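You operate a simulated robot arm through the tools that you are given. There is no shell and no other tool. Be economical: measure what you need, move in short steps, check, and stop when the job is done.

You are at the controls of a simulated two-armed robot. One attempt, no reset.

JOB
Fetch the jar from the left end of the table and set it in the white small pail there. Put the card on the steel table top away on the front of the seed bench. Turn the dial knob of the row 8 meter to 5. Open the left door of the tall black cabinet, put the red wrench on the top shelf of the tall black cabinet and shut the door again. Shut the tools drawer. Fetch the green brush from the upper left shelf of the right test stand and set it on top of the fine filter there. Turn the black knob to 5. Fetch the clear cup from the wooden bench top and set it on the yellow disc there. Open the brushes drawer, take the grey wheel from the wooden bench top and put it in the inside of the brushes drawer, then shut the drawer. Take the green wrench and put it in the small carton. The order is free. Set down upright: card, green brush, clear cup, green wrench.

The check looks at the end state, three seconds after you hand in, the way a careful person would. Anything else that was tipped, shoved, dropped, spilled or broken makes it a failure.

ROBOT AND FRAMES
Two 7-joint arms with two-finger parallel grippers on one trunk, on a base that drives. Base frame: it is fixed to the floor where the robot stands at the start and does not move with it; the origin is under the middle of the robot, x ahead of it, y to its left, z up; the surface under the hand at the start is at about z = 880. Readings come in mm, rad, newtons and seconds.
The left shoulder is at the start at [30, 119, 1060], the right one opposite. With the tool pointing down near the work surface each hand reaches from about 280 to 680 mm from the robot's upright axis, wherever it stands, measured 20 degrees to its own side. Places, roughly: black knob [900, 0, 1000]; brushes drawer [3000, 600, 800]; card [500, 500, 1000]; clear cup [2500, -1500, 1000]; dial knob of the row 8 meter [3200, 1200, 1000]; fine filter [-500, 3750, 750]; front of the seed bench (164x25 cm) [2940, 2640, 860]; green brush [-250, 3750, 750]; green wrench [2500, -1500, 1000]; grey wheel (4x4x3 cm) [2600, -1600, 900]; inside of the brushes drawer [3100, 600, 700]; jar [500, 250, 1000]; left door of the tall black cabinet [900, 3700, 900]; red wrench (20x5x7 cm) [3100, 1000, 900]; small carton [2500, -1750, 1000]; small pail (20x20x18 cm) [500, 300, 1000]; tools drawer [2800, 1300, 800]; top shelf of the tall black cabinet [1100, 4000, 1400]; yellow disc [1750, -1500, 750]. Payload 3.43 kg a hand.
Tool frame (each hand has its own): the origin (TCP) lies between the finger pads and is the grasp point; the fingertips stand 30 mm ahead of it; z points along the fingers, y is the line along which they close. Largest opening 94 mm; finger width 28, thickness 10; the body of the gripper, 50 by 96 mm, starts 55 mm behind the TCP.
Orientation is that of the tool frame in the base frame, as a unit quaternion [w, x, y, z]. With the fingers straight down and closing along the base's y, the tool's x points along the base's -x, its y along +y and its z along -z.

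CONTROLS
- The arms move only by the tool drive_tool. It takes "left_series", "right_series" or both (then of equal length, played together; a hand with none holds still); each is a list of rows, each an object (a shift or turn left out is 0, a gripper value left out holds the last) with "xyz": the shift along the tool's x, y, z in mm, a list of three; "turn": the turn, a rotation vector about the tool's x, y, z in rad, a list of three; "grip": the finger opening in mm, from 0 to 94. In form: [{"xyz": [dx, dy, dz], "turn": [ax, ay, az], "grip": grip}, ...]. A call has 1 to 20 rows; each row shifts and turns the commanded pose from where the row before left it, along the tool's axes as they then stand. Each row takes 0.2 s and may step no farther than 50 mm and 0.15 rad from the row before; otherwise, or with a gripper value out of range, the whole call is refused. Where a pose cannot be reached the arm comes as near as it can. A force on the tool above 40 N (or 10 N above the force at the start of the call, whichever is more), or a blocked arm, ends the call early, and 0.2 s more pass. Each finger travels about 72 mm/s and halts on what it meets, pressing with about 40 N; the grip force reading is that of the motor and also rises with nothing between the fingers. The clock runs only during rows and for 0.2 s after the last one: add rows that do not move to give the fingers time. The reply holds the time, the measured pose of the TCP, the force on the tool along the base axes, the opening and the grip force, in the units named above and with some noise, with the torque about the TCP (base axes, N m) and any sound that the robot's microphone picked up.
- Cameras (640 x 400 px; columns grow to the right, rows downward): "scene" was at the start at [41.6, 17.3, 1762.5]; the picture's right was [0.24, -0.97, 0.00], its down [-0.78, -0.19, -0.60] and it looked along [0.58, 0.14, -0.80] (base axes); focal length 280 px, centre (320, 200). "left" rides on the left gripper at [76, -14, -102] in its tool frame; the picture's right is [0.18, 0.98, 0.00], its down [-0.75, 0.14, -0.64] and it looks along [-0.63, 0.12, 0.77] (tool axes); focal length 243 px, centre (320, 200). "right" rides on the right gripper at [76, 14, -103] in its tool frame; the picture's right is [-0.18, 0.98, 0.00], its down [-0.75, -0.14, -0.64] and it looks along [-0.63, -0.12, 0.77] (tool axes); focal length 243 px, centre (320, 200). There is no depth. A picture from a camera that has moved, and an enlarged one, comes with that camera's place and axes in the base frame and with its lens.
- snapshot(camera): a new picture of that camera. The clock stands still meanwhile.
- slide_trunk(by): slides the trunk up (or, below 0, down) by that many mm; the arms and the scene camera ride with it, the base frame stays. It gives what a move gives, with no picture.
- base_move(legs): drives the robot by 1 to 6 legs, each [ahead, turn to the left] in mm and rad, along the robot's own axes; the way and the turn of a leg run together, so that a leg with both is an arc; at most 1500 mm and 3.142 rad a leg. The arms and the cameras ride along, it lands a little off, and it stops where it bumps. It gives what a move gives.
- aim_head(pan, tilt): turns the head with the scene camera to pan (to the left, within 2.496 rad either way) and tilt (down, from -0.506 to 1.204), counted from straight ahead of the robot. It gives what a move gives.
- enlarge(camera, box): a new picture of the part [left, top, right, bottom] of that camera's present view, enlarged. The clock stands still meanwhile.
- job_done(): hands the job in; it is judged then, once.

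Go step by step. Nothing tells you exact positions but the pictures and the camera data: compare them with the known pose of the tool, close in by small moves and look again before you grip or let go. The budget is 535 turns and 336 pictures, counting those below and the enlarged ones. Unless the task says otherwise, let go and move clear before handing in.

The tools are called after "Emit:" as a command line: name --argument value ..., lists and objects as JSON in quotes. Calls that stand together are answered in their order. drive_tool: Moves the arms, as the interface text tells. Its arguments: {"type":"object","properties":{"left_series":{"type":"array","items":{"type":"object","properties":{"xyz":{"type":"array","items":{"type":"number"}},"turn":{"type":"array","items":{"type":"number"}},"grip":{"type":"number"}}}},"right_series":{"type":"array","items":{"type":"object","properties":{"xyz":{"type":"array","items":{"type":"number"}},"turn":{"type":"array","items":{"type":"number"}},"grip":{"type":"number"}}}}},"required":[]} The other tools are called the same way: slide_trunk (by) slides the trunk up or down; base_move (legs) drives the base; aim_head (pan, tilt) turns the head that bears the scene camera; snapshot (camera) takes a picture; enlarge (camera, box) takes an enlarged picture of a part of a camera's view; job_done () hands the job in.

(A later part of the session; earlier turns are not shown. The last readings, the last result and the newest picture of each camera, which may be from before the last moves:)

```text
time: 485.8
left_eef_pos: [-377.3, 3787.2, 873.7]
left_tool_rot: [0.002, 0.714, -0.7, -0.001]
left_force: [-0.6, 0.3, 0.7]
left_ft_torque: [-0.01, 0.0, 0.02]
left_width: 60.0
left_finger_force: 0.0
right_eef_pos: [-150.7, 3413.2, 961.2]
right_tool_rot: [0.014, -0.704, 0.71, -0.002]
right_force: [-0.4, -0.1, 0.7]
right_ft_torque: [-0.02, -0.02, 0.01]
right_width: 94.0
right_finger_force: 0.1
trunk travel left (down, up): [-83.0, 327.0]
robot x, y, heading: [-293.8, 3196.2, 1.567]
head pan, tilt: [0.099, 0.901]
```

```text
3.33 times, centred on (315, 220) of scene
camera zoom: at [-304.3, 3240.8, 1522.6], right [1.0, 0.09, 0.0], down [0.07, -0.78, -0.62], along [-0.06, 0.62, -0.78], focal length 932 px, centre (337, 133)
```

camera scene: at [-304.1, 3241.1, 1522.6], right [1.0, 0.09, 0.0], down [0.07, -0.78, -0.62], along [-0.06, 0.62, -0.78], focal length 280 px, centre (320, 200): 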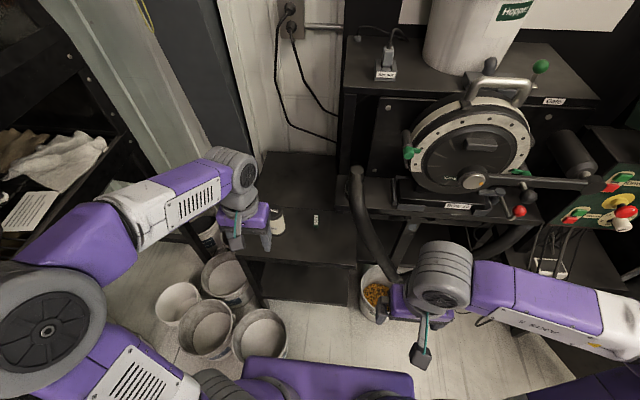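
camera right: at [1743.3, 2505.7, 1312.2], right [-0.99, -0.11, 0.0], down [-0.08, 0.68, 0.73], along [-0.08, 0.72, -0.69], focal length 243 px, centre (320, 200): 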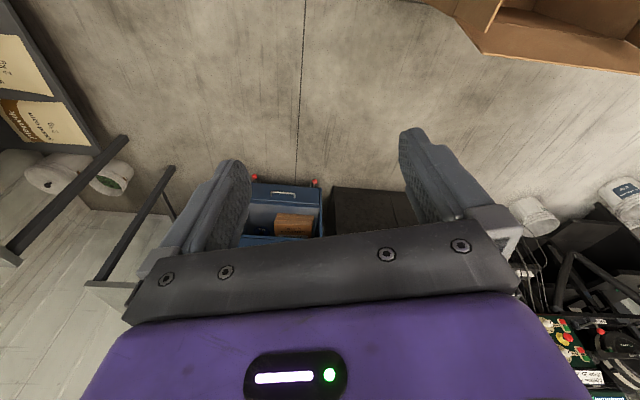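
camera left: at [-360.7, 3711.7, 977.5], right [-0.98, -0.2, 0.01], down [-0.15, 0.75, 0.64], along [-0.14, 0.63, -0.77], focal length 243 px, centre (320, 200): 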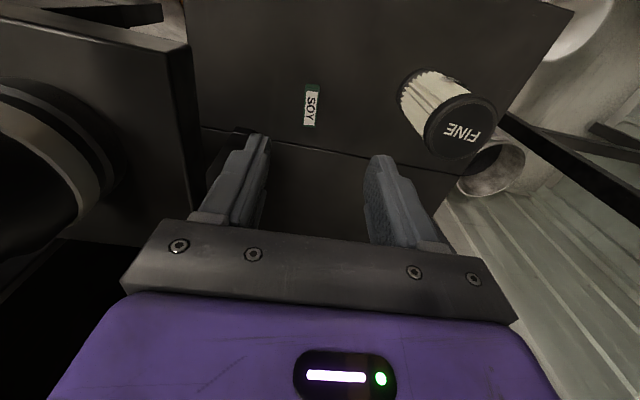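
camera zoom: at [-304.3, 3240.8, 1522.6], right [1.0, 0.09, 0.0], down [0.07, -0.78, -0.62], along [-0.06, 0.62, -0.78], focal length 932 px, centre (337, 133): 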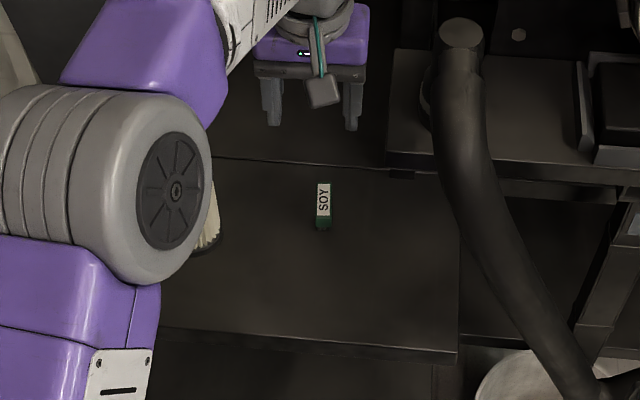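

Emit:
drive_tool --left_series '[{"xyz": [-12, -1, 35]}, {"xyz": [-13, -1, 40]}, {"xyz": [0, 0, 35]}, {}]'

Emit:
snapshot --camera "left"

Emit:
enlarge --camera "left" --box '[270, 90, 370, 190]'

```text
time: 486.8
left_eef_pos: [-377.5, 3810.4, 762.8]
left_tool_rot: [0.002, 0.715, -0.7, -0.002]
left_force: [-0.4, -0.2, -0.1]
left_ft_torque: [0.0, -0.01, 0.0]
left_width: 60.0
left_finger_force: 0.1
right_eef_pos: [-150.6, 3413.9, 961.4]
right_tool_rot: [0.014, -0.704, 0.71, -0.002]
right_force: [0.1, 0.0, -0.4]
right_ft_torque: [0.01, 0.0, 0.04]
right_width: 94.1
right_finger_force: 0.1
trunk travel left (down, up): [-83.0, 327.0]
robot x, y, heading: [-298.8, 3197.1, 1.566]
head pan, tilt: [0.099, 0.901]
```

```text
136 pictures are left
camera left: at [-359.9, 3734.9, 867.1], right [-0.98, -0.2, 0.01], down [-0.15, 0.75, 0.64], along [-0.14, 0.63, -0.77], focal length 243 px, centre (320, 200)
```

left: 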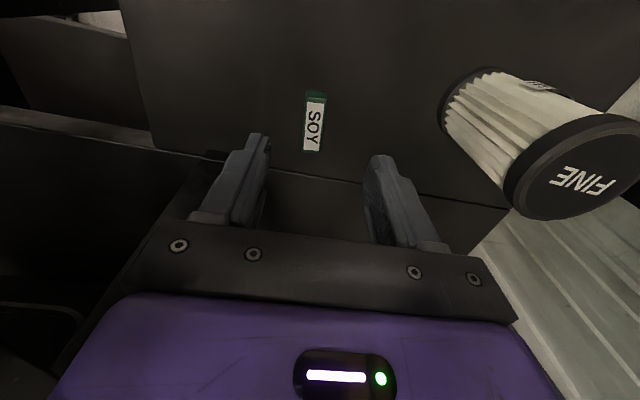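

```text
4.00 times, centred on (320, 140) of left
camera zoom: at [-359.9, 3734.9, 867.1], right [-0.98, -0.2, 0.01], down [-0.15, 0.75, 0.64], along [-0.14, 0.63, -0.77], focal length 970 px, centre (320, 440)
```

zoom: 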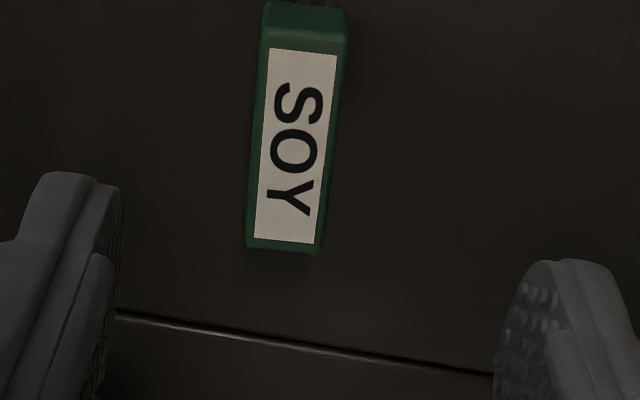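

Brush is centred below the hand, 15×55 mm. I descend in small steps to sense the shelf.

Emit:
drive_tool --left_series '[{"xyz": [0, -4, 20], "grip": 50}, {"xyz": [0, 0, 20]}, {"xyz": [0, 0, 12]}, {}]'

Emit:
snapshot --camera "left"

```text
time: 487.8
left_eef_pos: [-372.1, 3813.0, 710.1]
left_tool_rot: [0.002, 0.715, -0.7, -0.002]
left_force: [0.4, -0.5, 0.0]
left_ft_torque: [-0.01, 0.0, 0.01]
left_width: 50.2
left_finger_force: 0.0
right_eef_pos: [-150.5, 3413.9, 960.0]
right_tool_rot: [0.013, -0.704, 0.71, -0.002]
right_force: [-0.3, -0.7, -0.1]
right_ft_torque: [-0.04, -0.02, -0.02]
right_width: 93.8
right_finger_force: 0.1
trunk travel left (down, up): [-83.0, 327.0]
robot x, y, heading: [-294.7, 3196.8, 1.566]
head pan, tilt: [0.099, 0.901]
```

```text
134 pictures are left
camera left: at [-354.1, 3736.9, 814.9], right [-0.98, -0.2, 0.01], down [-0.15, 0.75, 0.64], along [-0.14, 0.63, -0.77], focal length 243 px, centre (320, 200)
```

left: 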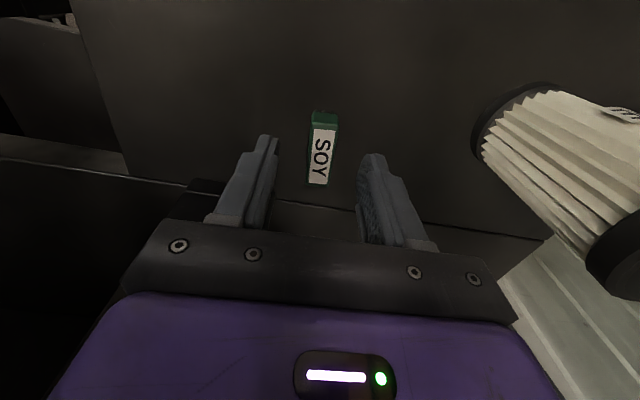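

Emit:
drive_tool --left_series '[{"xyz": [0, 0, 8]}, {"xyz": [0, 0, 4]}, {"xyz": [0, 0, 4]}, {}]'

Emit:
drive_tool --left_series '[{"xyz": [0, 0, 3]}, {"xyz": [0, 0, 3]}, {}]'

Emit:
snapshot --camera "left"

```text
time: 488.8
left_eef_pos: [-373.8, 3813.1, 692.1]
left_tool_rot: [0.001, 0.715, -0.699, -0.002]
left_force: [0.0, 0.2, 0.5]
left_ft_torque: [0.0, 0.02, 0.0]
left_width: 50.0
left_finger_force: 0.1
right_eef_pos: [-151.9, 3414.3, 961.5]
right_tool_rot: [0.013, -0.704, 0.71, -0.002]
right_force: [0.0, 0.6, 0.5]
right_ft_torque: [0.01, 0.02, 0.01]
right_width: 93.9
right_finger_force: 0.0
trunk travel left (down, up): [-83.0, 327.0]
robot x, y, heading: [-298.0, 3196.7, 1.57]
head pan, tilt: [0.099, 0.901]
```

```text
time: 489.6
left_eef_pos: [-373.4, 3814.6, 685.5]
left_tool_rot: [0.002, 0.715, -0.7, -0.002]
left_force: [-0.3, -0.1, 0.3]
left_ft_torque: [-0.01, -0.04, 0.0]
left_width: 50.3
left_finger_force: 0.1
right_eef_pos: [-150.2, 3414.3, 960.7]
right_tool_rot: [0.013, -0.704, 0.71, -0.002]
right_force: [0.7, 0.2, -0.1]
right_ft_torque: [0.01, -0.02, -0.03]
right_width: 94.0
right_finger_force: 0.0
trunk travel left (down, up): [-83.0, 327.0]
robot x, y, heading: [-294.7, 3197.1, 1.568]
head pan, tilt: [0.099, 0.901]
```

```text
133 pictures are left
camera left: at [-356.7, 3736.8, 790.5], right [-0.98, -0.2, 0.01], down [-0.15, 0.75, 0.64], along [-0.14, 0.63, -0.77], focal length 243 px, centre (320, 200)
```

left: 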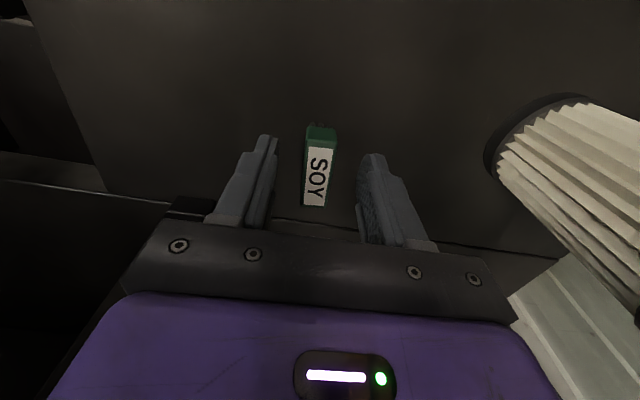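

Emit:
drive_tool --left_series '[{"xyz": [0, -1, 4]}, {"grip": 35}, {"grip": 20}, {"grip": 5}, {}, {}]'

Emit:
snapshot --camera "left"

```text
time: 491.0
left_eef_pos: [-371.9, 3813.3, 681.1]
left_tool_rot: [0.002, 0.715, -0.699, -0.002]
left_force: [-0.2, 0.4, -0.7]
left_ft_torque: [0.01, 0.0, 0.01]
left_width: 16.7
left_finger_force: 39.6
right_eef_pos: [-150.4, 3414.4, 961.1]
right_tool_rot: [0.013, -0.704, 0.71, -0.002]
right_force: [-0.7, 0.1, -0.7]
right_ft_torque: [-0.01, 0.02, 0.01]
right_width: 94.2
right_finger_force: 0.2
trunk travel left (down, up): [-83.0, 327.0]
robot x, y, heading: [-297.4, 3200.9, 1.564]
head pan, tilt: [0.099, 0.901]
```

```text
132 pictures are left
camera left: at [-355.1, 3737.2, 786.2], right [-0.98, -0.2, 0.01], down [-0.15, 0.75, 0.64], along [-0.14, 0.63, -0.77], focal length 243 px, centre (320, 200)
```

left: 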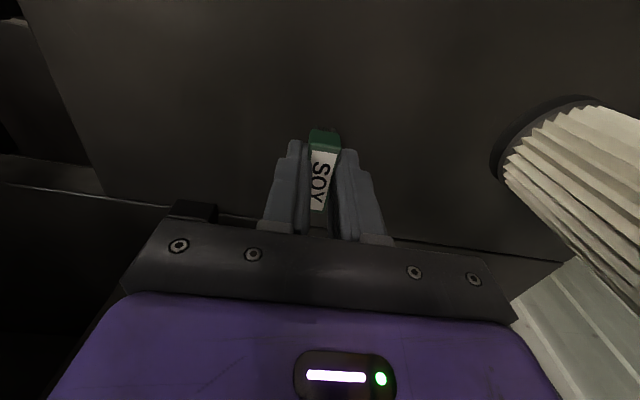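

Brush gripped. I lift it and carry it above the filter cap (≈ -515, 3781, top 761).

Emit:
drive_tool --left_series '[{"xyz": [0, 0, -10]}, {"xyz": [0, 0, -40]}, {"xyz": [0, 0, -45]}, {"xyz": [0, 0, -45]}, {"xyz": [0, 0, -45]}, {"xyz": [8, 35, 0]}, {"xyz": [8, 35, 0]}, {"xyz": [8, 35, 0]}, {"xyz": [8, 36, 0]}, {}]'

Emit:
snapshot --camera "left"

Emit:
enlarge --camera "scene" --box '[190, 140, 350, 280]'

```text
time: 493.2
left_eef_pos: [-514.9, 3776.5, 866.3]
left_tool_rot: [0.002, 0.714, -0.701, -0.002]
left_force: [0.3, 0.3, -1.1]
left_ft_torque: [-0.02, -0.04, 0.03]
left_width: 16.6
left_finger_force: 39.9
right_eef_pos: [-149.8, 3413.7, 959.9]
right_tool_rot: [0.013, -0.703, 0.711, -0.002]
right_force: [-0.4, -0.2, -0.3]
right_ft_torque: [0.0, 0.0, 0.01]
right_width: 93.9
right_finger_force: 0.2
trunk travel left (down, up): [-83.0, 327.0]
robot x, y, heading: [-298.1, 3192.6, 1.569]
head pan, tilt: [0.099, 0.901]
```

```text
131 pictures are left
camera left: at [-498.2, 3700.4, 970.1], right [-0.98, -0.2, 0.01], down [-0.15, 0.75, 0.64], along [-0.14, 0.63, -0.77], focal length 243 px, centre (320, 200)
```

left: 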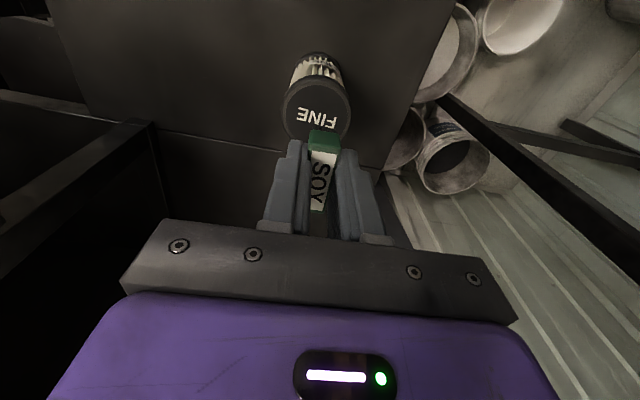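

```text
2.86 times, centred on (270, 210) of scene
camera zoom: at [-303.9, 3241.2, 1522.5], right [1.0, 0.09, 0.0], down [0.07, -0.78, -0.62], along [-0.06, 0.62, -0.78], focal length 799 px, centre (463, 171)
```

zoom: 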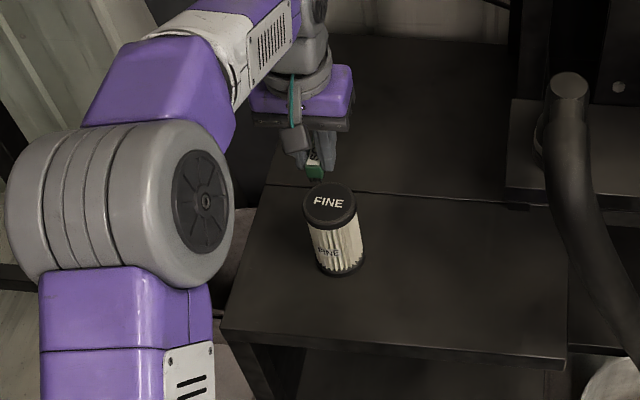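

Emit:
drive_tool --left_series '[{"xyz": [3.5, -3, 20]}, {"xyz": [0, 0, 25]}, {"xyz": [0, 0, 13]}, {}]'

Emit:
snapshot --camera "left"

Emit:
enlarge --camera "scene" --box '[240, 170, 320, 250]'

```text
time: 494.2
left_eef_pos: [-509.6, 3774.1, 805.8]
left_tool_rot: [0.002, 0.715, -0.7, -0.002]
left_force: [-0.4, 0.4, 0.6]
left_ft_torque: [-0.03, 0.02, -0.01]
left_width: 16.3
left_finger_force: 39.9
right_eef_pos: [-150.4, 3415.0, 961.3]
right_tool_rot: [0.013, -0.703, 0.711, -0.001]
right_force: [-0.1, -0.8, -0.1]
right_ft_torque: [-0.01, 0.01, 0.01]
right_width: 93.9
right_finger_force: 0.0
trunk travel left (down, up): [-83.0, 327.0]
robot x, y, heading: [-299.4, 3197.3, 1.566]
head pan, tilt: [0.099, 0.901]
```

```text
129 pictures are left
camera left: at [-492.9, 3696.5, 910.0], right [-0.98, -0.2, 0.01], down [-0.15, 0.75, 0.64], along [-0.14, 0.63, -0.77], focal length 243 px, centre (320, 200)
```

left: 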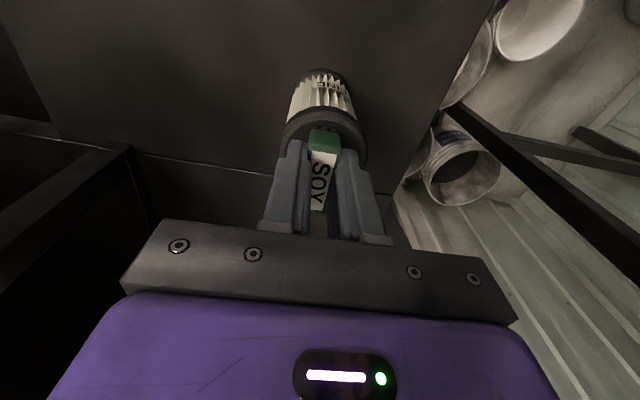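

```text
5.00 times, centred on (280, 210) of scene
camera zoom: at [-304.1, 3241.1, 1522.5], right [1.0, 0.09, 0.0], down [0.07, -0.78, -0.62], along [-0.06, 0.62, -0.78], focal length 1398 px, centre (520, 150)
```

zoom: 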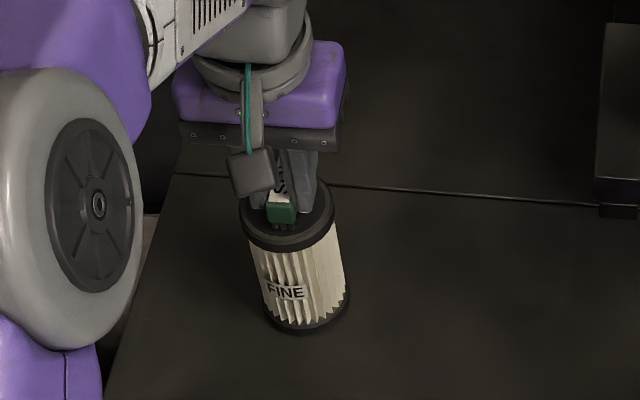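

Emit:
drive_tool --left_series '[{"xyz": [0, 0, 4]}, {"xyz": [0, 0, 3]}, {"xyz": [0, 0, 3]}, {}]'

```text
time: 495.2
left_eef_pos: [-509.0, 3775.1, 802.5]
left_tool_rot: [-0.001, 0.715, -0.699, -0.004]
left_force: [-0.8, -4.6, 31.9]
left_ft_torque: [-0.47, -0.01, 0.0]
left_width: 16.5
left_finger_force: 39.7
right_eef_pos: [-149.7, 3412.0, 961.3]
right_tool_rot: [0.014, -0.704, 0.71, 0.0]
right_force: [0.0, 0.1, -0.4]
right_ft_torque: [0.0, -0.03, -0.01]
right_width: 94.3
right_finger_force: 0.0
trunk travel left (down, up): [-83.0, 327.0]
robot x, y, heading: [-296.3, 3195.2, 1.567]
head pan, tilt: [0.099, 0.901]
```

Contact with the cap. I relieve the pressure and release.

Emit:
drive_tool --left_series '[{"xyz": [0, 0, -6]}, {}]'

Emit:
enlarge --camera "scene" --box '[240, 170, 320, 250]'

```text
time: 495.8
left_eef_pos: [-508.7, 3774.5, 803.7]
left_tool_rot: [0.002, 0.715, -0.699, -0.001]
left_force: [-0.9, 1.4, 4.3]
left_ft_torque: [0.25, 0.02, 0.04]
left_width: 16.6
left_finger_force: 40.3
right_eef_pos: [-150.5, 3413.6, 960.5]
right_tool_rot: [0.013, -0.703, 0.711, -0.002]
right_force: [0.3, -0.1, -0.6]
right_ft_torque: [0.02, 0.01, 0.0]
right_width: 94.0
right_finger_force: 0.0
trunk travel left (down, up): [-83.0, 327.0]
robot x, y, heading: [-298.0, 3195.5, 1.564]
head pan, tilt: [0.099, 0.901]
```

```text
5.00 times, centred on (280, 210) of scene
camera zoom: at [-304.0, 3240.9, 1522.4], right [1.0, 0.09, 0.0], down [0.07, -0.78, -0.62], along [-0.06, 0.62, -0.78], focal length 1398 px, centre (520, 150)
```

zoom: 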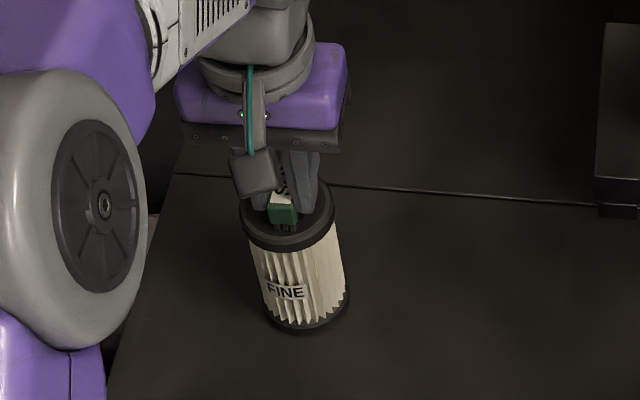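

Emit:
drive_tool --left_series '[{"grip": 24}, {"grip": 34}, {"grip": 46}, {}, {"xyz": [0, 0, -8]}, {"xyz": [0, 0, -20]}, {"xyz": [0, 0, -40]}, {"xyz": [0, 0, -40]}, {}]'

Emit:
snapshot --camera "left"

Emit:
enlarge --camera "scene" --box '[240, 170, 320, 250]'

```text
time: 497.8
left_eef_pos: [-507.6, 3775.9, 914.7]
left_tool_rot: [0.003, 0.715, -0.699, -0.002]
left_force: [0.4, -0.9, -0.3]
left_ft_torque: [0.0, 0.0, -0.01]
left_width: 46.2
left_finger_force: 0.1
right_eef_pos: [-151.9, 3413.8, 961.5]
right_tool_rot: [0.013, -0.704, 0.71, -0.001]
right_force: [0.4, -0.1, 0.1]
right_ft_torque: [0.01, -0.01, 0.02]
right_width: 93.9
right_finger_force: 0.1
trunk travel left (down, up): [-83.0, 327.0]
robot x, y, heading: [-294.1, 3197.0, 1.565]
head pan, tilt: [0.099, 0.901]
```

```text
126 pictures are left
camera left: at [-490.6, 3698.8, 1019.1], right [-0.98, -0.2, 0.01], down [-0.15, 0.75, 0.64], along [-0.14, 0.63, -0.77], focal length 243 px, centre (320, 200)
```

left: 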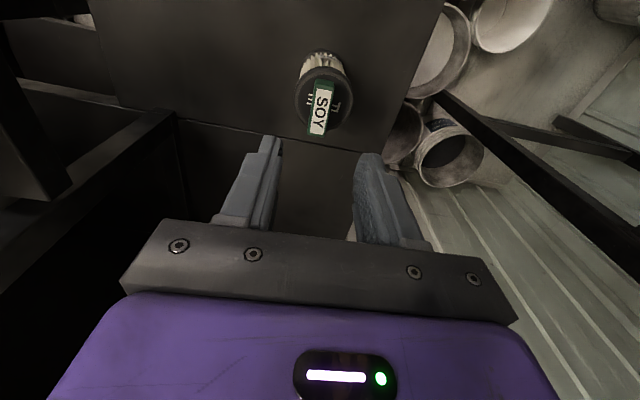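

```text
5.00 times, centred on (280, 210) of scene
camera zoom: at [-304.2, 3241.2, 1522.5], right [1.0, 0.09, 0.0], down [0.07, -0.78, -0.62], along [-0.06, 0.62, -0.78], focal length 1398 px, centre (520, 150)
```

zoom: 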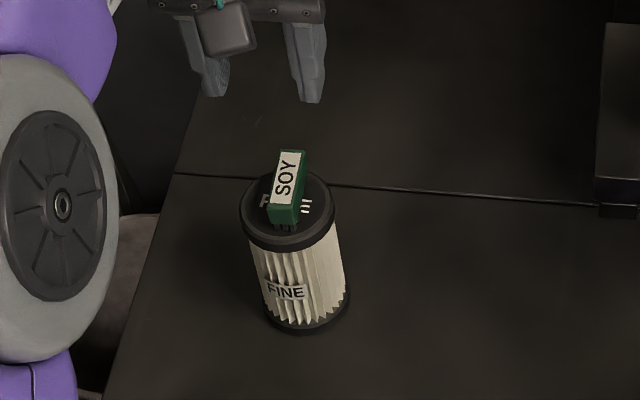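

The brush stands upright on the filter. Now back for the red wrench: I retract, raise the trunk, and drive out past the cabinet.

Emit:
drive_tool --left_series '[{"xyz": [0, 0, -40]}, {"xyz": [20, 0, -40]}, {"xyz": [40, 0, -20]}, {"xyz": [45, 0, -10]}, {"xyz": [45, 0, 0]}, {"xyz": [45, 0, 0]}, {"xyz": [45, 0, 0]}, {}]'

Emit:
slide_trunk --by 240

Emit:
base_move --legs '[[-310, 0], [0, -1.571]]'

Emit:
aim_head --pan 0.3 --tilt 0.6

Emit:
snapshot --camera "scene"

```text
time: 499.6
left_eef_pos: [-503.5, 3535.5, 1026.3]
left_tool_rot: [0.002, 0.715, -0.699, -0.002]
left_force: [-0.3, -0.8, -0.8]
left_ft_torque: [0.01, -0.01, 0.01]
left_width: 46.0
left_finger_force: 0.1
right_eef_pos: [-150.1, 3414.3, 960.9]
right_tool_rot: [0.013, -0.704, 0.71, -0.003]
right_force: [0.8, -0.1, 1.0]
right_ft_torque: [-0.02, 0.02, 0.0]
right_width: 94.0
right_finger_force: 0.0
trunk travel left (down, up): [-83.0, 327.0]
robot x, y, heading: [-295.2, 3194.1, 1.565]
head pan, tilt: [0.099, 0.901]
```

```text
time: 502.1
left_eef_pos: [-502.0, 3535.7, 1266.2]
left_tool_rot: [0.003, 0.714, -0.7, -0.002]
left_force: [-0.1, 0.2, 0.5]
left_ft_torque: [0.01, 0.0, 0.02]
left_width: 46.1
left_finger_force: 0.0
right_eef_pos: [-151.8, 3414.1, 1200.4]
right_tool_rot: [0.013, -0.704, 0.71, -0.002]
right_force: [-0.9, 0.7, 0.9]
right_ft_torque: [-0.01, 0.0, -0.01]
right_width: 94.1
right_finger_force: 0.1
trunk travel left (down, up): [-323.0, 87.0]
robot x, y, heading: [-301.2, 3195.4, 1.567]
head pan, tilt: [0.099, 0.901]
```

```text
time: 508.1
left_eef_pos: [46.5, 3088.4, 1265.1]
left_tool_rot: [0.0, 0.001, 1.0, 0.002]
left_force: [-0.3, -0.3, 0.3]
left_ft_torque: [0.0, 0.02, 0.01]
left_width: 46.1
left_finger_force: 0.0
right_eef_pos: [-82.0, 2739.0, 1201.0]
right_tool_rot: [0.008, 0.015, 1.0, -0.01]
right_force: [-0.8, 0.5, 0.1]
right_ft_torque: [0.01, 0.01, 0.01]
right_width: 94.0
right_finger_force: 0.0
trunk travel left (down, up): [-323.0, 87.0]
robot x, y, heading: [-296.3, 2886.4, -0.021]
head pan, tilt: [0.099, 0.901]
```

```text
time: 508.9
left_eef_pos: [46.5, 3087.3, 1265.3]
left_tool_rot: [0.0, 0.002, 1.0, 0.002]
left_force: [0.1, 0.6, 0.0]
left_ft_torque: [-0.02, 0.02, 0.01]
left_width: 46.0
left_finger_force: 0.0
right_eef_pos: [-83.4, 2738.9, 1201.7]
right_tool_rot: [0.008, 0.015, 1.0, -0.011]
right_force: [-0.7, 0.9, 0.0]
right_ft_torque: [-0.03, 0.02, 0.02]
right_width: 93.9
right_finger_force: 0.1
trunk travel left (down, up): [-323.0, 87.0]
robot x, y, heading: [-297.2, 2891.4, -0.025]
head pan, tilt: [0.3, 0.6]
```

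```text
124 pictures are left
camera scene: at [-241.5, 2913.5, 1787.2], right [0.27, -0.96, 0.0], down [-0.54, -0.15, -0.82], along [0.79, 0.22, -0.57], focal length 280 px, centre (320, 200)
```

scene: 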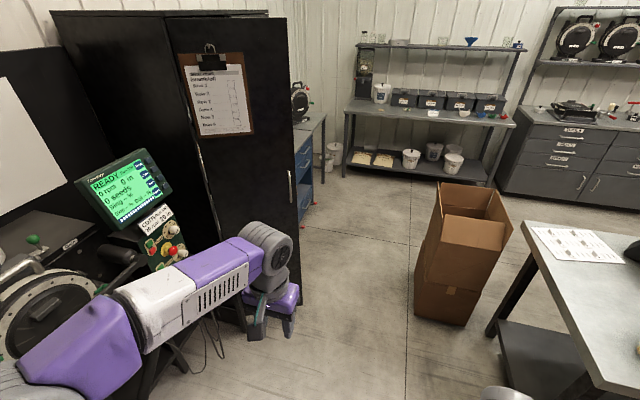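

The passage between door and floor carton is clear. I stretch the left arm forward to slim down, then drive out and round to the drawer cabinet.

Emit:
drive_tool --left_series '[{"xyz": [-38, -26, 0]}, {"xyz": [-38, -26, 0]}, {"xyz": [-38, -26, 0]}, {"xyz": [-38, -26, 0]}, {"xyz": [-30, -20, 0]}, {}]'

Emit:
base_move --legs '[[0, 0.04], [1500, 0], [600, 0], [0, -1.32], [1500, 0], [400, 0]]'

Emit:
base_move --legs '[[0, 1.306]]'

Emit:
aim_head --pan 0.0 --tilt 0.7

Emit:
snapshot --camera "scene"

```text
time: 510.3
left_eef_pos: [228.9, 2964.5, 1269.1]
left_tool_rot: [-0.001, 0.0, 1.0, 0.002]
left_force: [0.1, 0.2, -1.0]
left_ft_torque: [-0.01, -0.01, -0.04]
left_width: 46.1
left_finger_force: 0.1
right_eef_pos: [-82.1, 2739.3, 1201.9]
right_tool_rot: [0.008, 0.015, 1.0, -0.011]
right_force: [-1.6, 0.0, 0.9]
right_ft_torque: [0.02, -0.02, 0.01]
right_width: 94.0
right_finger_force: 0.0
trunk travel left (down, up): [-323.0, 87.0]
robot x, y, heading: [-297.7, 2890.2, -0.023]
head pan, tilt: [0.3, 0.6]
```

```text
time: 517.5
left_eef_pos: [1696.2, 2936.9, 1267.3]
left_tool_rot: [-0.001, 0.007, 1.0, 0.003]
left_force: [0.4, -0.1, 0.0]
left_ft_torque: [-0.01, 0.07, -0.03]
left_width: 46.2
left_finger_force: 0.0
right_eef_pos: [1380.5, 2715.7, 1200.5]
right_tool_rot: [0.007, 0.021, 1.0, -0.011]
right_force: [0.3, 0.0, -0.7]
right_ft_torque: [-0.01, 0.1, 0.02]
right_width: 94.2
right_finger_force: 0.0
trunk travel left (down, up): [-323.0, 87.0]
robot x, y, heading: [1162.5, 2867.9, -0.04]
head pan, tilt: [0.3, 0.6]
stopped in leg 2: the robot was blocked; the commanded pose is now the measured one
```

```text
time: 518.8
left_eef_pos: [1676.3, 3016.4, 1268.8]
left_tool_rot: [0.0, -0.067, 0.998, 0.001]
left_force: [-0.5, 0.0, -0.1]
left_ft_torque: [-0.01, -0.03, -0.01]
left_width: 46.2
left_finger_force: 0.1
right_eef_pos: [1397.0, 2750.8, 1200.7]
right_tool_rot: [0.008, -0.053, 0.998, -0.011]
right_force: [0.3, 0.5, -0.3]
right_ft_torque: [0.0, 0.0, 0.0]
right_width: 94.0
right_finger_force: 0.2
trunk travel left (down, up): [-323.0, 87.0]
robot x, y, heading: [1165.9, 2864.5, 0.105]
head pan, tilt: [0.3, 0.6]
stopped in leg 1: the robot was blocked; the commanded pose is now the measured one
```

```text
time: 519.6
left_eef_pos: [1675.7, 3016.2, 1269.0]
left_tool_rot: [0.0, -0.067, 0.998, 0.002]
left_force: [0.3, -1.3, -0.3]
left_ft_torque: [0.01, -0.01, -0.03]
left_width: 46.2
left_finger_force: 0.0
right_eef_pos: [1397.1, 2749.4, 1200.3]
right_tool_rot: [0.008, -0.052, 0.999, -0.01]
right_force: [-0.2, 0.2, 0.2]
right_ft_torque: [0.02, 0.0, 0.03]
right_width: 94.3
right_finger_force: 0.1
trunk travel left (down, up): [-323.0, 87.0]
robot x, y, heading: [1165.9, 2866.3, 0.113]
head pan, tilt: [0.0, 0.7]
```

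```text
123 pictures are left
camera scene: at [1219.2, 2875.1, 1778.7], right [0.11, -0.99, 0.0], down [-0.64, -0.07, -0.77], along [0.76, 0.08, -0.64], focal length 280 px, centre (320, 200)
```

scene: 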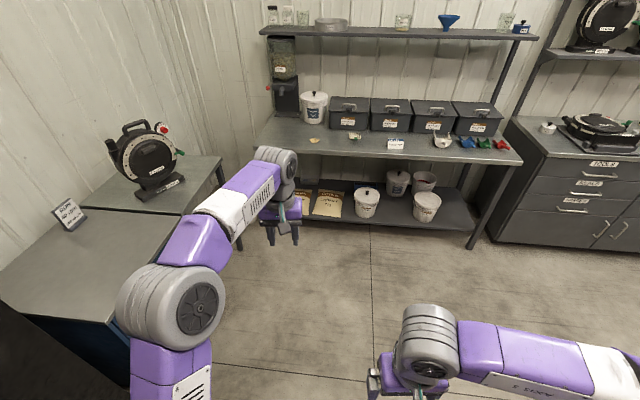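

I'm touching the floor carton again. I look at it before moving.

Emit:
aim_head --pan -1.4 --tilt 1.0

Emit:
snapshot --camera "scene"

Emit:
snapshot --camera "right"

```text
time: 521.1
left_eef_pos: [1677.1, 3015.6, 1267.2]
left_tool_rot: [0.0, -0.067, 0.998, 0.003]
left_force: [0.5, -0.5, -0.1]
left_ft_torque: [-0.04, -0.01, 0.0]
left_width: 46.2
left_finger_force: 0.0
right_eef_pos: [1395.3, 2749.1, 1201.5]
right_tool_rot: [0.008, -0.052, 0.999, -0.01]
right_force: [-0.1, 0.0, 0.4]
right_ft_torque: [0.0, 0.0, 0.01]
right_width: 93.6
right_finger_force: 0.1
trunk travel left (down, up): [-323.0, 87.0]
robot x, y, heading: [1162.3, 2868.3, 0.108]
head pan, tilt: [-1.4, 1.0]
```

```text
122 pictures are left
camera scene: at [1154.0, 2799.0, 1755.3], right [-0.96, -0.28, 0.0], down [-0.23, 0.81, -0.54], along [0.15, -0.52, -0.84], focal length 280 px, centre (320, 200)
```

scene: 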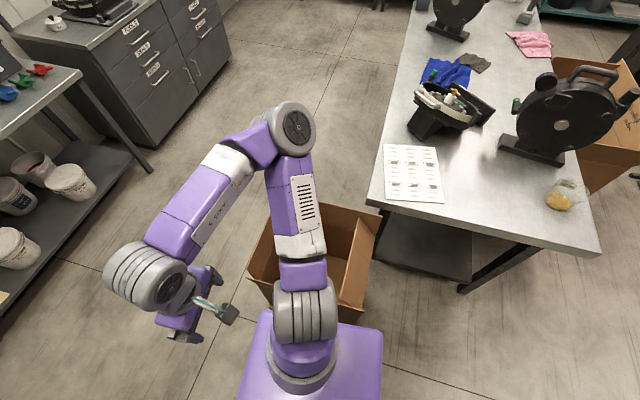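

```text
121 pictures are left
camera right: at [1317.8, 2756.7, 1302.0], right [0.08, 1.0, -0.02], down [0.75, -0.05, 0.66], along [0.65, -0.07, -0.75], focal length 243 px, centre (320, 200)
```

right: 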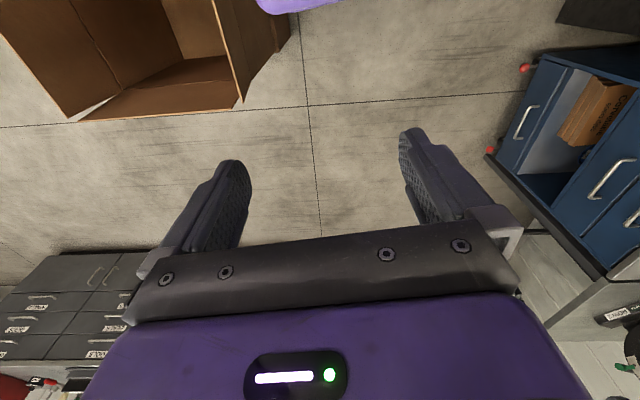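

Emit:
base_move --legs '[[350, 0]]'

Emit:
aim_head --pan -2.2 --tilt 0.9

Emit:
snapshot --camera "scene"

```text
time: 523.4
left_eef_pos: [2028.2, 3055.3, 1268.8]
left_tool_rot: [0.0, -0.068, 0.998, 0.002]
left_force: [-0.5, 0.8, 0.5]
left_ft_torque: [-0.02, 0.03, 0.02]
left_width: 46.0
left_finger_force: 0.2
right_eef_pos: [1749.4, 2788.6, 1201.4]
right_tool_rot: [0.009, -0.054, 0.998, -0.01]
right_force: [-0.2, -0.6, 0.3]
right_ft_torque: [0.01, -0.02, -0.02]
right_width: 94.1
right_finger_force: 0.0
trunk travel left (down, up): [-323.0, 87.0]
robot x, y, heading: [1517.5, 2908.2, 0.111]
head pan, tilt: [-1.4, 1.0]
```

```text
time: 524.5
left_eef_pos: [2027.7, 3053.8, 1267.3]
left_tool_rot: [-0.001, -0.068, 0.998, 0.002]
left_force: [0.9, 0.3, -0.8]
left_ft_torque: [0.01, -0.02, 0.01]
left_width: 46.1
left_finger_force: 0.1
right_eef_pos: [1748.8, 2788.0, 1200.5]
right_tool_rot: [0.008, -0.054, 0.998, -0.01]
right_force: [-0.3, 0.1, 0.7]
right_ft_torque: [-0.02, 0.0, -0.01]
right_width: 93.9
right_finger_force: 0.0
trunk travel left (down, up): [-323.0, 87.0]
robot x, y, heading: [1519.1, 2912.0, 0.113]
head pan, tilt: [-2.201, 0.901]
```

```text
120 pictures are left
camera scene: at [1448.8, 2838.8, 1762.5], right [-0.87, 0.5, 0.0], down [0.39, 0.68, -0.62], along [-0.31, -0.54, -0.78], focal length 280 px, centre (320, 200)
```

scene: 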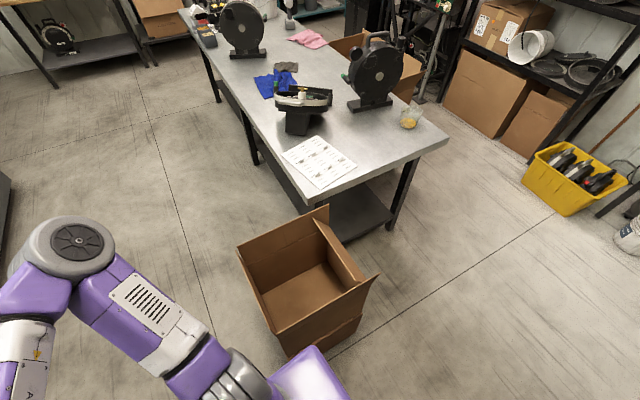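

The floor carton stands square where it was. I continue round it with more clearance to the drawer cabinet.

Emit:
base_move --legs '[[330, 0], [0, -1.427], [1500, 0], [400, 0], [0, 1.314]]'

Emit:
aim_head --pan -0.1 --tilt 0.75

Emit:
snapshot --camera "scene"

```text
time: 542.4
left_eef_pos: [2893.0, 1213.7, 1269.4]
left_tool_rot: [0.001, -0.001, 1.0, 0.002]
left_force: [0.7, -0.1, 0.1]
left_ft_torque: [0.0, 0.0, -0.03]
left_width: 45.6
left_finger_force: 0.1
right_eef_pos: [2581.6, 986.3, 1200.5]
right_tool_rot: [0.008, 0.013, 1.0, -0.011]
right_force: [-0.2, -0.4, -0.2]
right_ft_torque: [-0.02, 0.01, 0.01]
right_width: 93.9
right_finger_force: 0.0
trunk travel left (down, up): [-323.0, 87.0]
robot x, y, heading: [2362.4, 1133.3, -0.024]
head pan, tilt: [-2.201, 0.901]
```

```text
time: 544.4
left_eef_pos: [2892.8, 1213.9, 1269.0]
left_tool_rot: [0.0, -0.001, 1.0, 0.003]
left_force: [-0.4, 0.0, 1.3]
left_ft_torque: [0.0, -0.04, 0.0]
left_width: 46.1
left_finger_force: 0.1
right_eef_pos: [2582.1, 985.4, 1200.6]
right_tool_rot: [0.009, 0.014, 1.0, -0.011]
right_force: [-0.2, 0.1, -0.2]
right_ft_torque: [0.0, 0.02, 0.02]
right_width: 94.1
right_finger_force: 0.0
trunk travel left (down, up): [-323.0, 87.0]
robot x, y, heading: [2368.7, 1134.4, -0.023]
head pan, tilt: [-0.099, 0.75]
```

```text
119 pictures are left
camera scene: at [2418.5, 1125.4, 1774.4], right [-0.12, -0.99, 0.0], down [-0.68, 0.08, -0.73], along [0.73, -0.09, -0.68], focal length 280 px, centre (320, 200)
```

scene: 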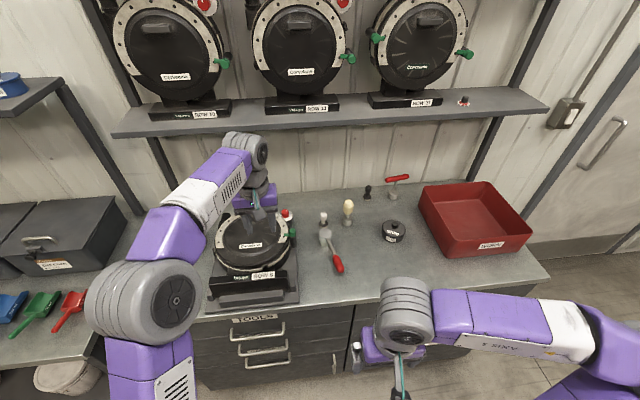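

I zoom on the red wrench to plan the grip.

Emit:
enlarge --camera "scene" --box '[290, 190, 390, 290]'

```text
4.00 times, centred on (340, 240) of scene
camera zoom: at [2418.5, 1125.4, 1774.4], right [-0.12, -0.99, 0.0], down [-0.68, 0.08, -0.73], along [0.73, -0.09, -0.68], focal length 1119 px, centre (240, 40)
```

zoom: 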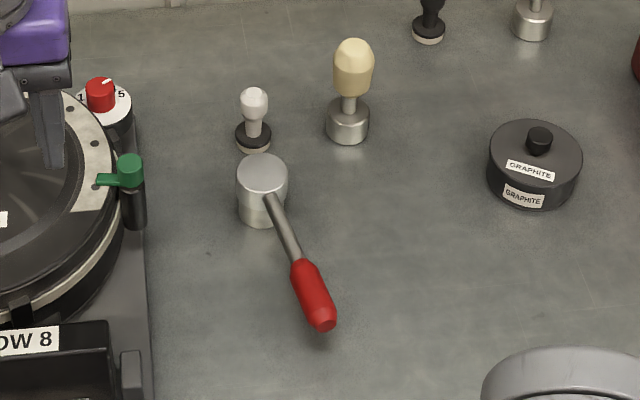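

Wrench head is near (3115,1016), handle toward (2965,983). I retract the left hand and shift the base so the left arm faces it.

Emit:
drive_tool --left_series '[{"xyz": [45, 15, 0], "grip": 94}, {"xyz": [45, 15, 0]}, {"xyz": [45, 15, 0]}, {"xyz": [45, 15, 0]}, {"xyz": [20, 10, 0]}, {}]'

Emit:
base_move --legs '[[0, -1.02], [245, 0], [0, 1.06]]'

Emit:
snapshot --camera "scene"

Emit:
snapshot --camera "left"

```text
time: 545.8
left_eef_pos: [2692.2, 1279.2, 1266.7]
left_tool_rot: [0.0, -0.002, 1.0, 0.002]
left_force: [0.6, -0.3, -1.5]
left_ft_torque: [0.01, 0.01, 0.01]
left_width: 94.1
left_finger_force: 0.1
right_eef_pos: [2580.0, 986.1, 1201.4]
right_tool_rot: [0.007, 0.013, 1.0, -0.011]
right_force: [-0.5, 0.4, 0.1]
right_ft_torque: [0.01, 0.0, -0.01]
right_width: 94.1
right_finger_force: 0.1
trunk travel left (down, up): [-323.0, 87.0]
robot x, y, heading: [2369.0, 1137.1, -0.022]
head pan, tilt: [-0.099, 0.75]
```

```text
time: 552.9
left_eef_pos: [2810.1, 1076.6, 1267.2]
left_tool_rot: [0.0, -0.02, 1.0, 0.001]
left_force: [1.4, -1.1, 0.3]
left_ft_torque: [0.04, -0.04, 0.02]
left_width: 93.9
left_finger_force: 0.0
right_eef_pos: [2710.5, 779.4, 1200.8]
right_tool_rot: [0.008, -0.007, 1.0, -0.011]
right_force: [0.2, -0.6, 0.5]
right_ft_torque: [-0.02, -0.02, 0.02]
right_width: 93.9
right_finger_force: 0.1
trunk travel left (down, up): [-323.0, 87.0]
robot x, y, heading: [2489.8, 920.8, 0.013]
head pan, tilt: [-0.099, 0.75]
```

```text
117 pictures are left
camera scene: at [2542.4, 913.5, 1774.4], right [-0.09, -1.0, 0.0], down [-0.68, 0.06, -0.73], along [0.73, -0.06, -0.68], focal length 280 px, centre (320, 200)
```

scene: 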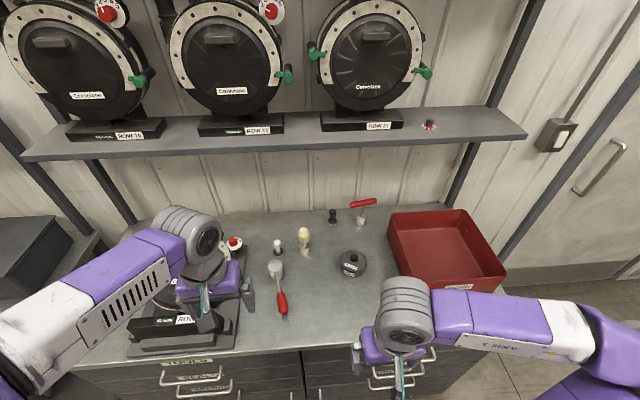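

```text
116 pictures are left
camera left: at [2735.4, 1059.3, 1371.4], right [-0.22, 0.97, 0.0], down [0.75, 0.17, 0.64], along [0.63, 0.15, -0.77], focal length 243 px, centre (320, 200)
```

left: 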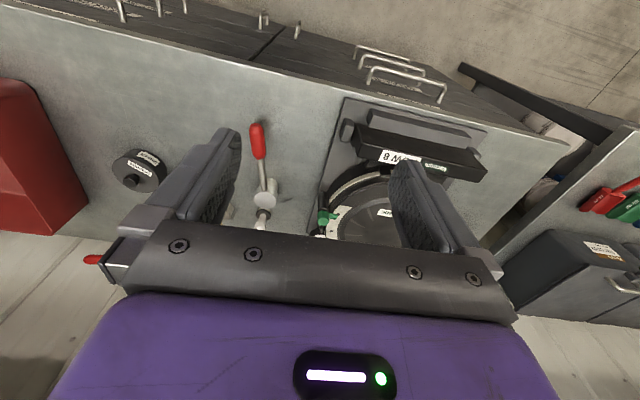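

Head top is near (3088,1020,950) with the handle pointing back toward me. I bring the left hand behind-above it with a 0.6 rad forward tilt aligned with the handle.

Emit:
drive_tool --left_series '[{"xyz": [-26.8, -9.8, 31.4]}, {"xyz": [-26.8, -9.8, 31.4]}, {"xyz": [-26.8, -9.8, 31.4]}, {"xyz": [-26.8, -9.8, 31.4]}, {"xyz": [-26.8, -9.8, 31.4]}, {"xyz": [-26.8, -9.8, 31.4]}, {"xyz": [-26.8, -9.8, 31.4]}, {"xyz": [-26.8, -9.8, 31.4]}, {"turn": [0, 0, -0.1]}, {"turn": [0, 0, -0.066]}, {"turn": [0, -0.15, 0]}, {"turn": [0, -0.15, 0]}, {"turn": [0, -0.15, 0]}, {"turn": [0, -0.15, 0]}, {}]'

Emit:
snapshot --camera "left"

Emit:
enlarge --camera "scene" --box '[200, 200, 360, 330]'

```text
time: 556.1
left_eef_pos: [3028.9, 1009.1, 1016.8]
left_tool_rot: [0.294, -0.099, 0.95, 0.033]
left_force: [-0.6, 0.3, -0.7]
left_ft_torque: [-0.03, -0.02, 0.0]
left_width: 93.9
left_finger_force: 0.1
right_eef_pos: [2710.2, 781.5, 1200.8]
right_tool_rot: [0.008, -0.006, 1.0, -0.011]
right_force: [-0.3, 0.1, 0.4]
right_ft_torque: [0.03, 0.0, -0.02]
right_width: 94.0
right_finger_force: 0.0
trunk travel left (down, up): [-323.0, 87.0]
robot x, y, heading: [2491.5, 920.2, 0.015]
head pan, tilt: [-0.099, 0.75]
```

```text
115 pictures are left
camera left: at [2913.8, 970.3, 1059.5], right [-0.35, 0.93, -0.1], down [0.22, 0.19, 0.96], along [0.91, 0.31, -0.27], focal length 243 px, centre (320, 200)
```

left: 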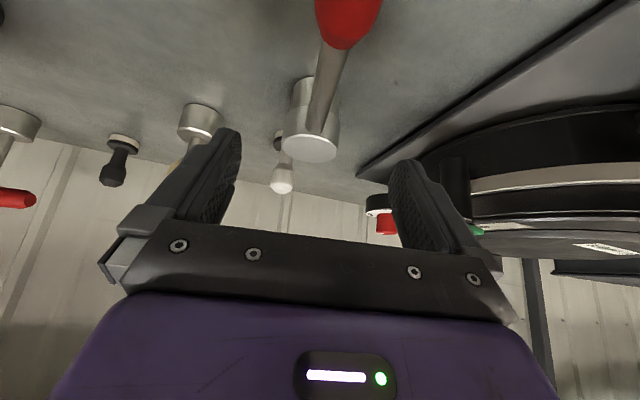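

```text
3.08 times, centred on (280, 265) of scene
camera zoom: at [2543.0, 914.7, 1774.4], right [-0.08, -1.0, 0.0], down [-0.68, 0.06, -0.73], along [0.73, -0.06, -0.68], focal length 860 px, centre (443, 0)
```

zoom: 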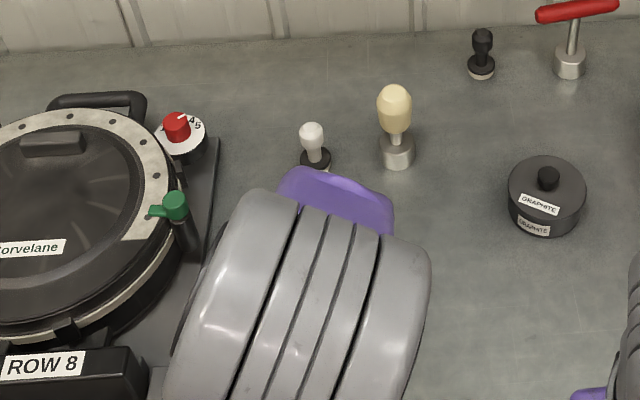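

Emit:
drive_tool --left_series '[{"xyz": [0, -7, 25]}, {"xyz": [0, 0, 30]}, {"xyz": [0, 0, 20]}, {}]'

Emit:
snapshot --camera "left"

```text
time: 557.1
left_eef_pos: [3070.6, 1008.6, 956.3]
left_tool_rot: [0.295, -0.099, 0.95, 0.034]
left_force: [-0.6, 0.1, -0.3]
left_ft_torque: [0.0, -0.01, 0.01]
left_width: 93.8
left_finger_force: 0.1
right_eef_pos: [2709.8, 780.3, 1201.2]
right_tool_rot: [0.008, -0.006, 1.0, -0.01]
right_force: [0.0, 0.4, -0.4]
right_ft_torque: [-0.03, 0.0, -0.02]
right_width: 94.1
right_finger_force: 0.0
trunk travel left (down, up): [-323.0, 87.0]
robot x, y, heading: [2489.1, 924.9, 0.015]
head pan, tilt: [-0.099, 0.75]
```

```text
113 pictures are left
camera left: at [2956.3, 970.7, 997.5], right [-0.35, 0.93, -0.1], down [0.22, 0.19, 0.96], along [0.91, 0.31, -0.27], focal length 243 px, centre (320, 200)
```

left: 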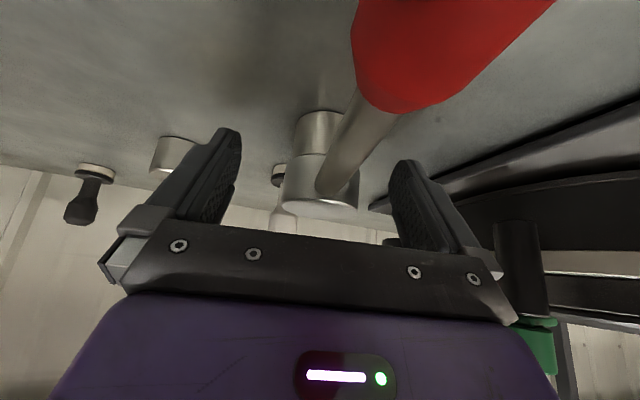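

The handle would come too near the wrist camera at this tilt. I back off, reduce the tilt to 0.4 rad and approach again.

Emit:
drive_tool --left_series '[{"xyz": [0, 0, -25]}, {"xyz": [0, 0, -30]}, {"xyz": [0, 0, -20]}, {"turn": [0, 0.1, 0]}, {"turn": [0, 0.1, 0]}, {"xyz": [-30, 0, 0]}, {"xyz": [0, 0, 30]}, {"xyz": [0, 0, 25]}, {}]'

Emit:
snapshot --camera "left"

```text
time: 559.1
left_eef_pos: [3077.2, 1013.9, 978.0]
left_tool_rot: [0.198, -0.101, 0.975, 0.022]
left_force: [-0.4, 0.5, 0.1]
left_ft_torque: [0.02, 0.01, -0.02]
left_width: 94.0
left_finger_force: 0.0
right_eef_pos: [2708.9, 779.0, 1202.2]
right_tool_rot: [0.008, -0.006, 1.0, -0.01]
right_force: [-0.5, -0.3, -0.2]
right_ft_torque: [0.0, 0.0, 0.04]
right_width: 93.7
right_finger_force: 0.1
trunk travel left (down, up): [-323.0, 87.0]
robot x, y, heading: [2491.1, 923.5, 0.018]
head pan, tilt: [-0.099, 0.75]
```

```text
112 pictures are left
camera left: at [2972.3, 975.9, 1044.1], right [-0.37, 0.93, -0.07], down [0.4, 0.23, 0.89], along [0.84, 0.3, -0.46], focal length 243 px, centre (320, 200)
```

left: 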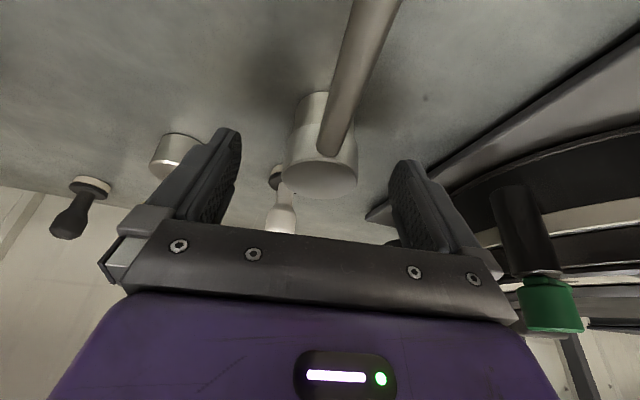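

Emit:
drive_tool --left_series '[{"xyz": [-4, 0, 20]}, {"xyz": [0, 0, 20]}, {"xyz": [0, 0, 10]}, {}]'

Emit:
snapshot --camera "left"

```text
time: 560.1
left_eef_pos: [3099.4, 1019.2, 933.5]
left_tool_rot: [0.199, -0.101, 0.975, 0.022]
left_force: [-4.0, 0.2, 6.4]
left_ft_torque: [-0.29, 0.11, -0.22]
left_width: 93.3
left_finger_force: 0.2
right_eef_pos: [2708.4, 778.7, 1200.6]
right_tool_rot: [0.008, -0.006, 1.0, -0.01]
right_force: [-0.3, 0.1, -1.0]
right_ft_torque: [-0.03, -0.03, -0.01]
right_width: 94.0
right_finger_force: 0.1
trunk travel left (down, up): [-323.0, 87.0]
robot x, y, heading: [2488.8, 920.6, 0.014]
head pan, tilt: [-0.099, 0.75]
```

```text
111 pictures are left
camera left: at [2994.9, 980.9, 999.2], right [-0.37, 0.93, -0.07], down [0.4, 0.23, 0.89], along [0.84, 0.3, -0.46], focal length 243 px, centre (320, 200)
```

left: 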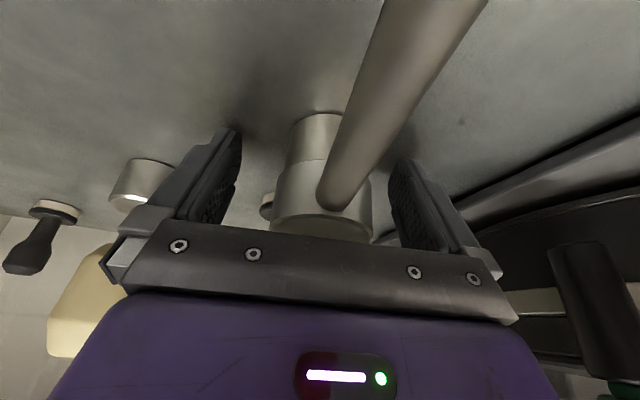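

Emit:
drive_tool --left_series '[{"xyz": [0, 0, -5]}, {"grip": 75}, {"grip": 58}, {"grip": 42}, {"grip": 35}, {}]'

Emit:
snapshot --camera "left"

```text
time: 561.5
left_eef_pos: [3099.1, 1018.4, 936.2]
left_tool_rot: [0.198, -0.101, 0.975, 0.023]
left_force: [0.5, 1.9, -0.1]
left_ft_torque: [0.02, 0.07, -0.03]
left_width: 54.0
left_finger_force: 39.6
right_eef_pos: [2709.5, 779.1, 1201.4]
right_tool_rot: [0.008, -0.006, 1.0, -0.01]
right_force: [0.4, -0.2, 1.0]
right_ft_torque: [-0.02, -0.03, 0.01]
right_width: 93.8
right_finger_force: 0.1
trunk travel left (down, up): [-323.0, 87.0]
robot x, y, heading: [2491.6, 919.2, 0.015]
head pan, tilt: [-0.099, 0.75]
```

```text
110 pictures are left
camera left: at [2993.9, 980.7, 1002.4], right [-0.37, 0.93, -0.07], down [0.41, 0.23, 0.89], along [0.84, 0.3, -0.46], focal length 243 px, centre (320, 200)
```

left: 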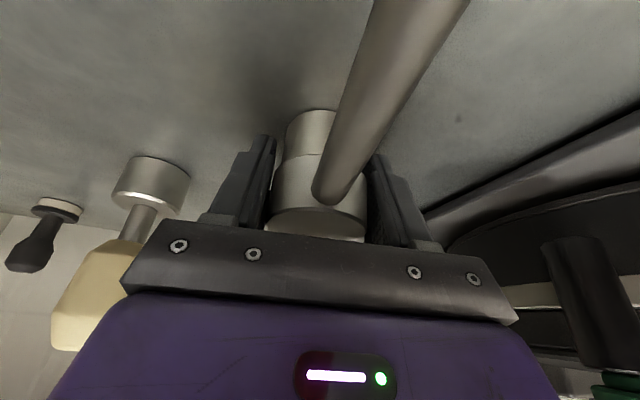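

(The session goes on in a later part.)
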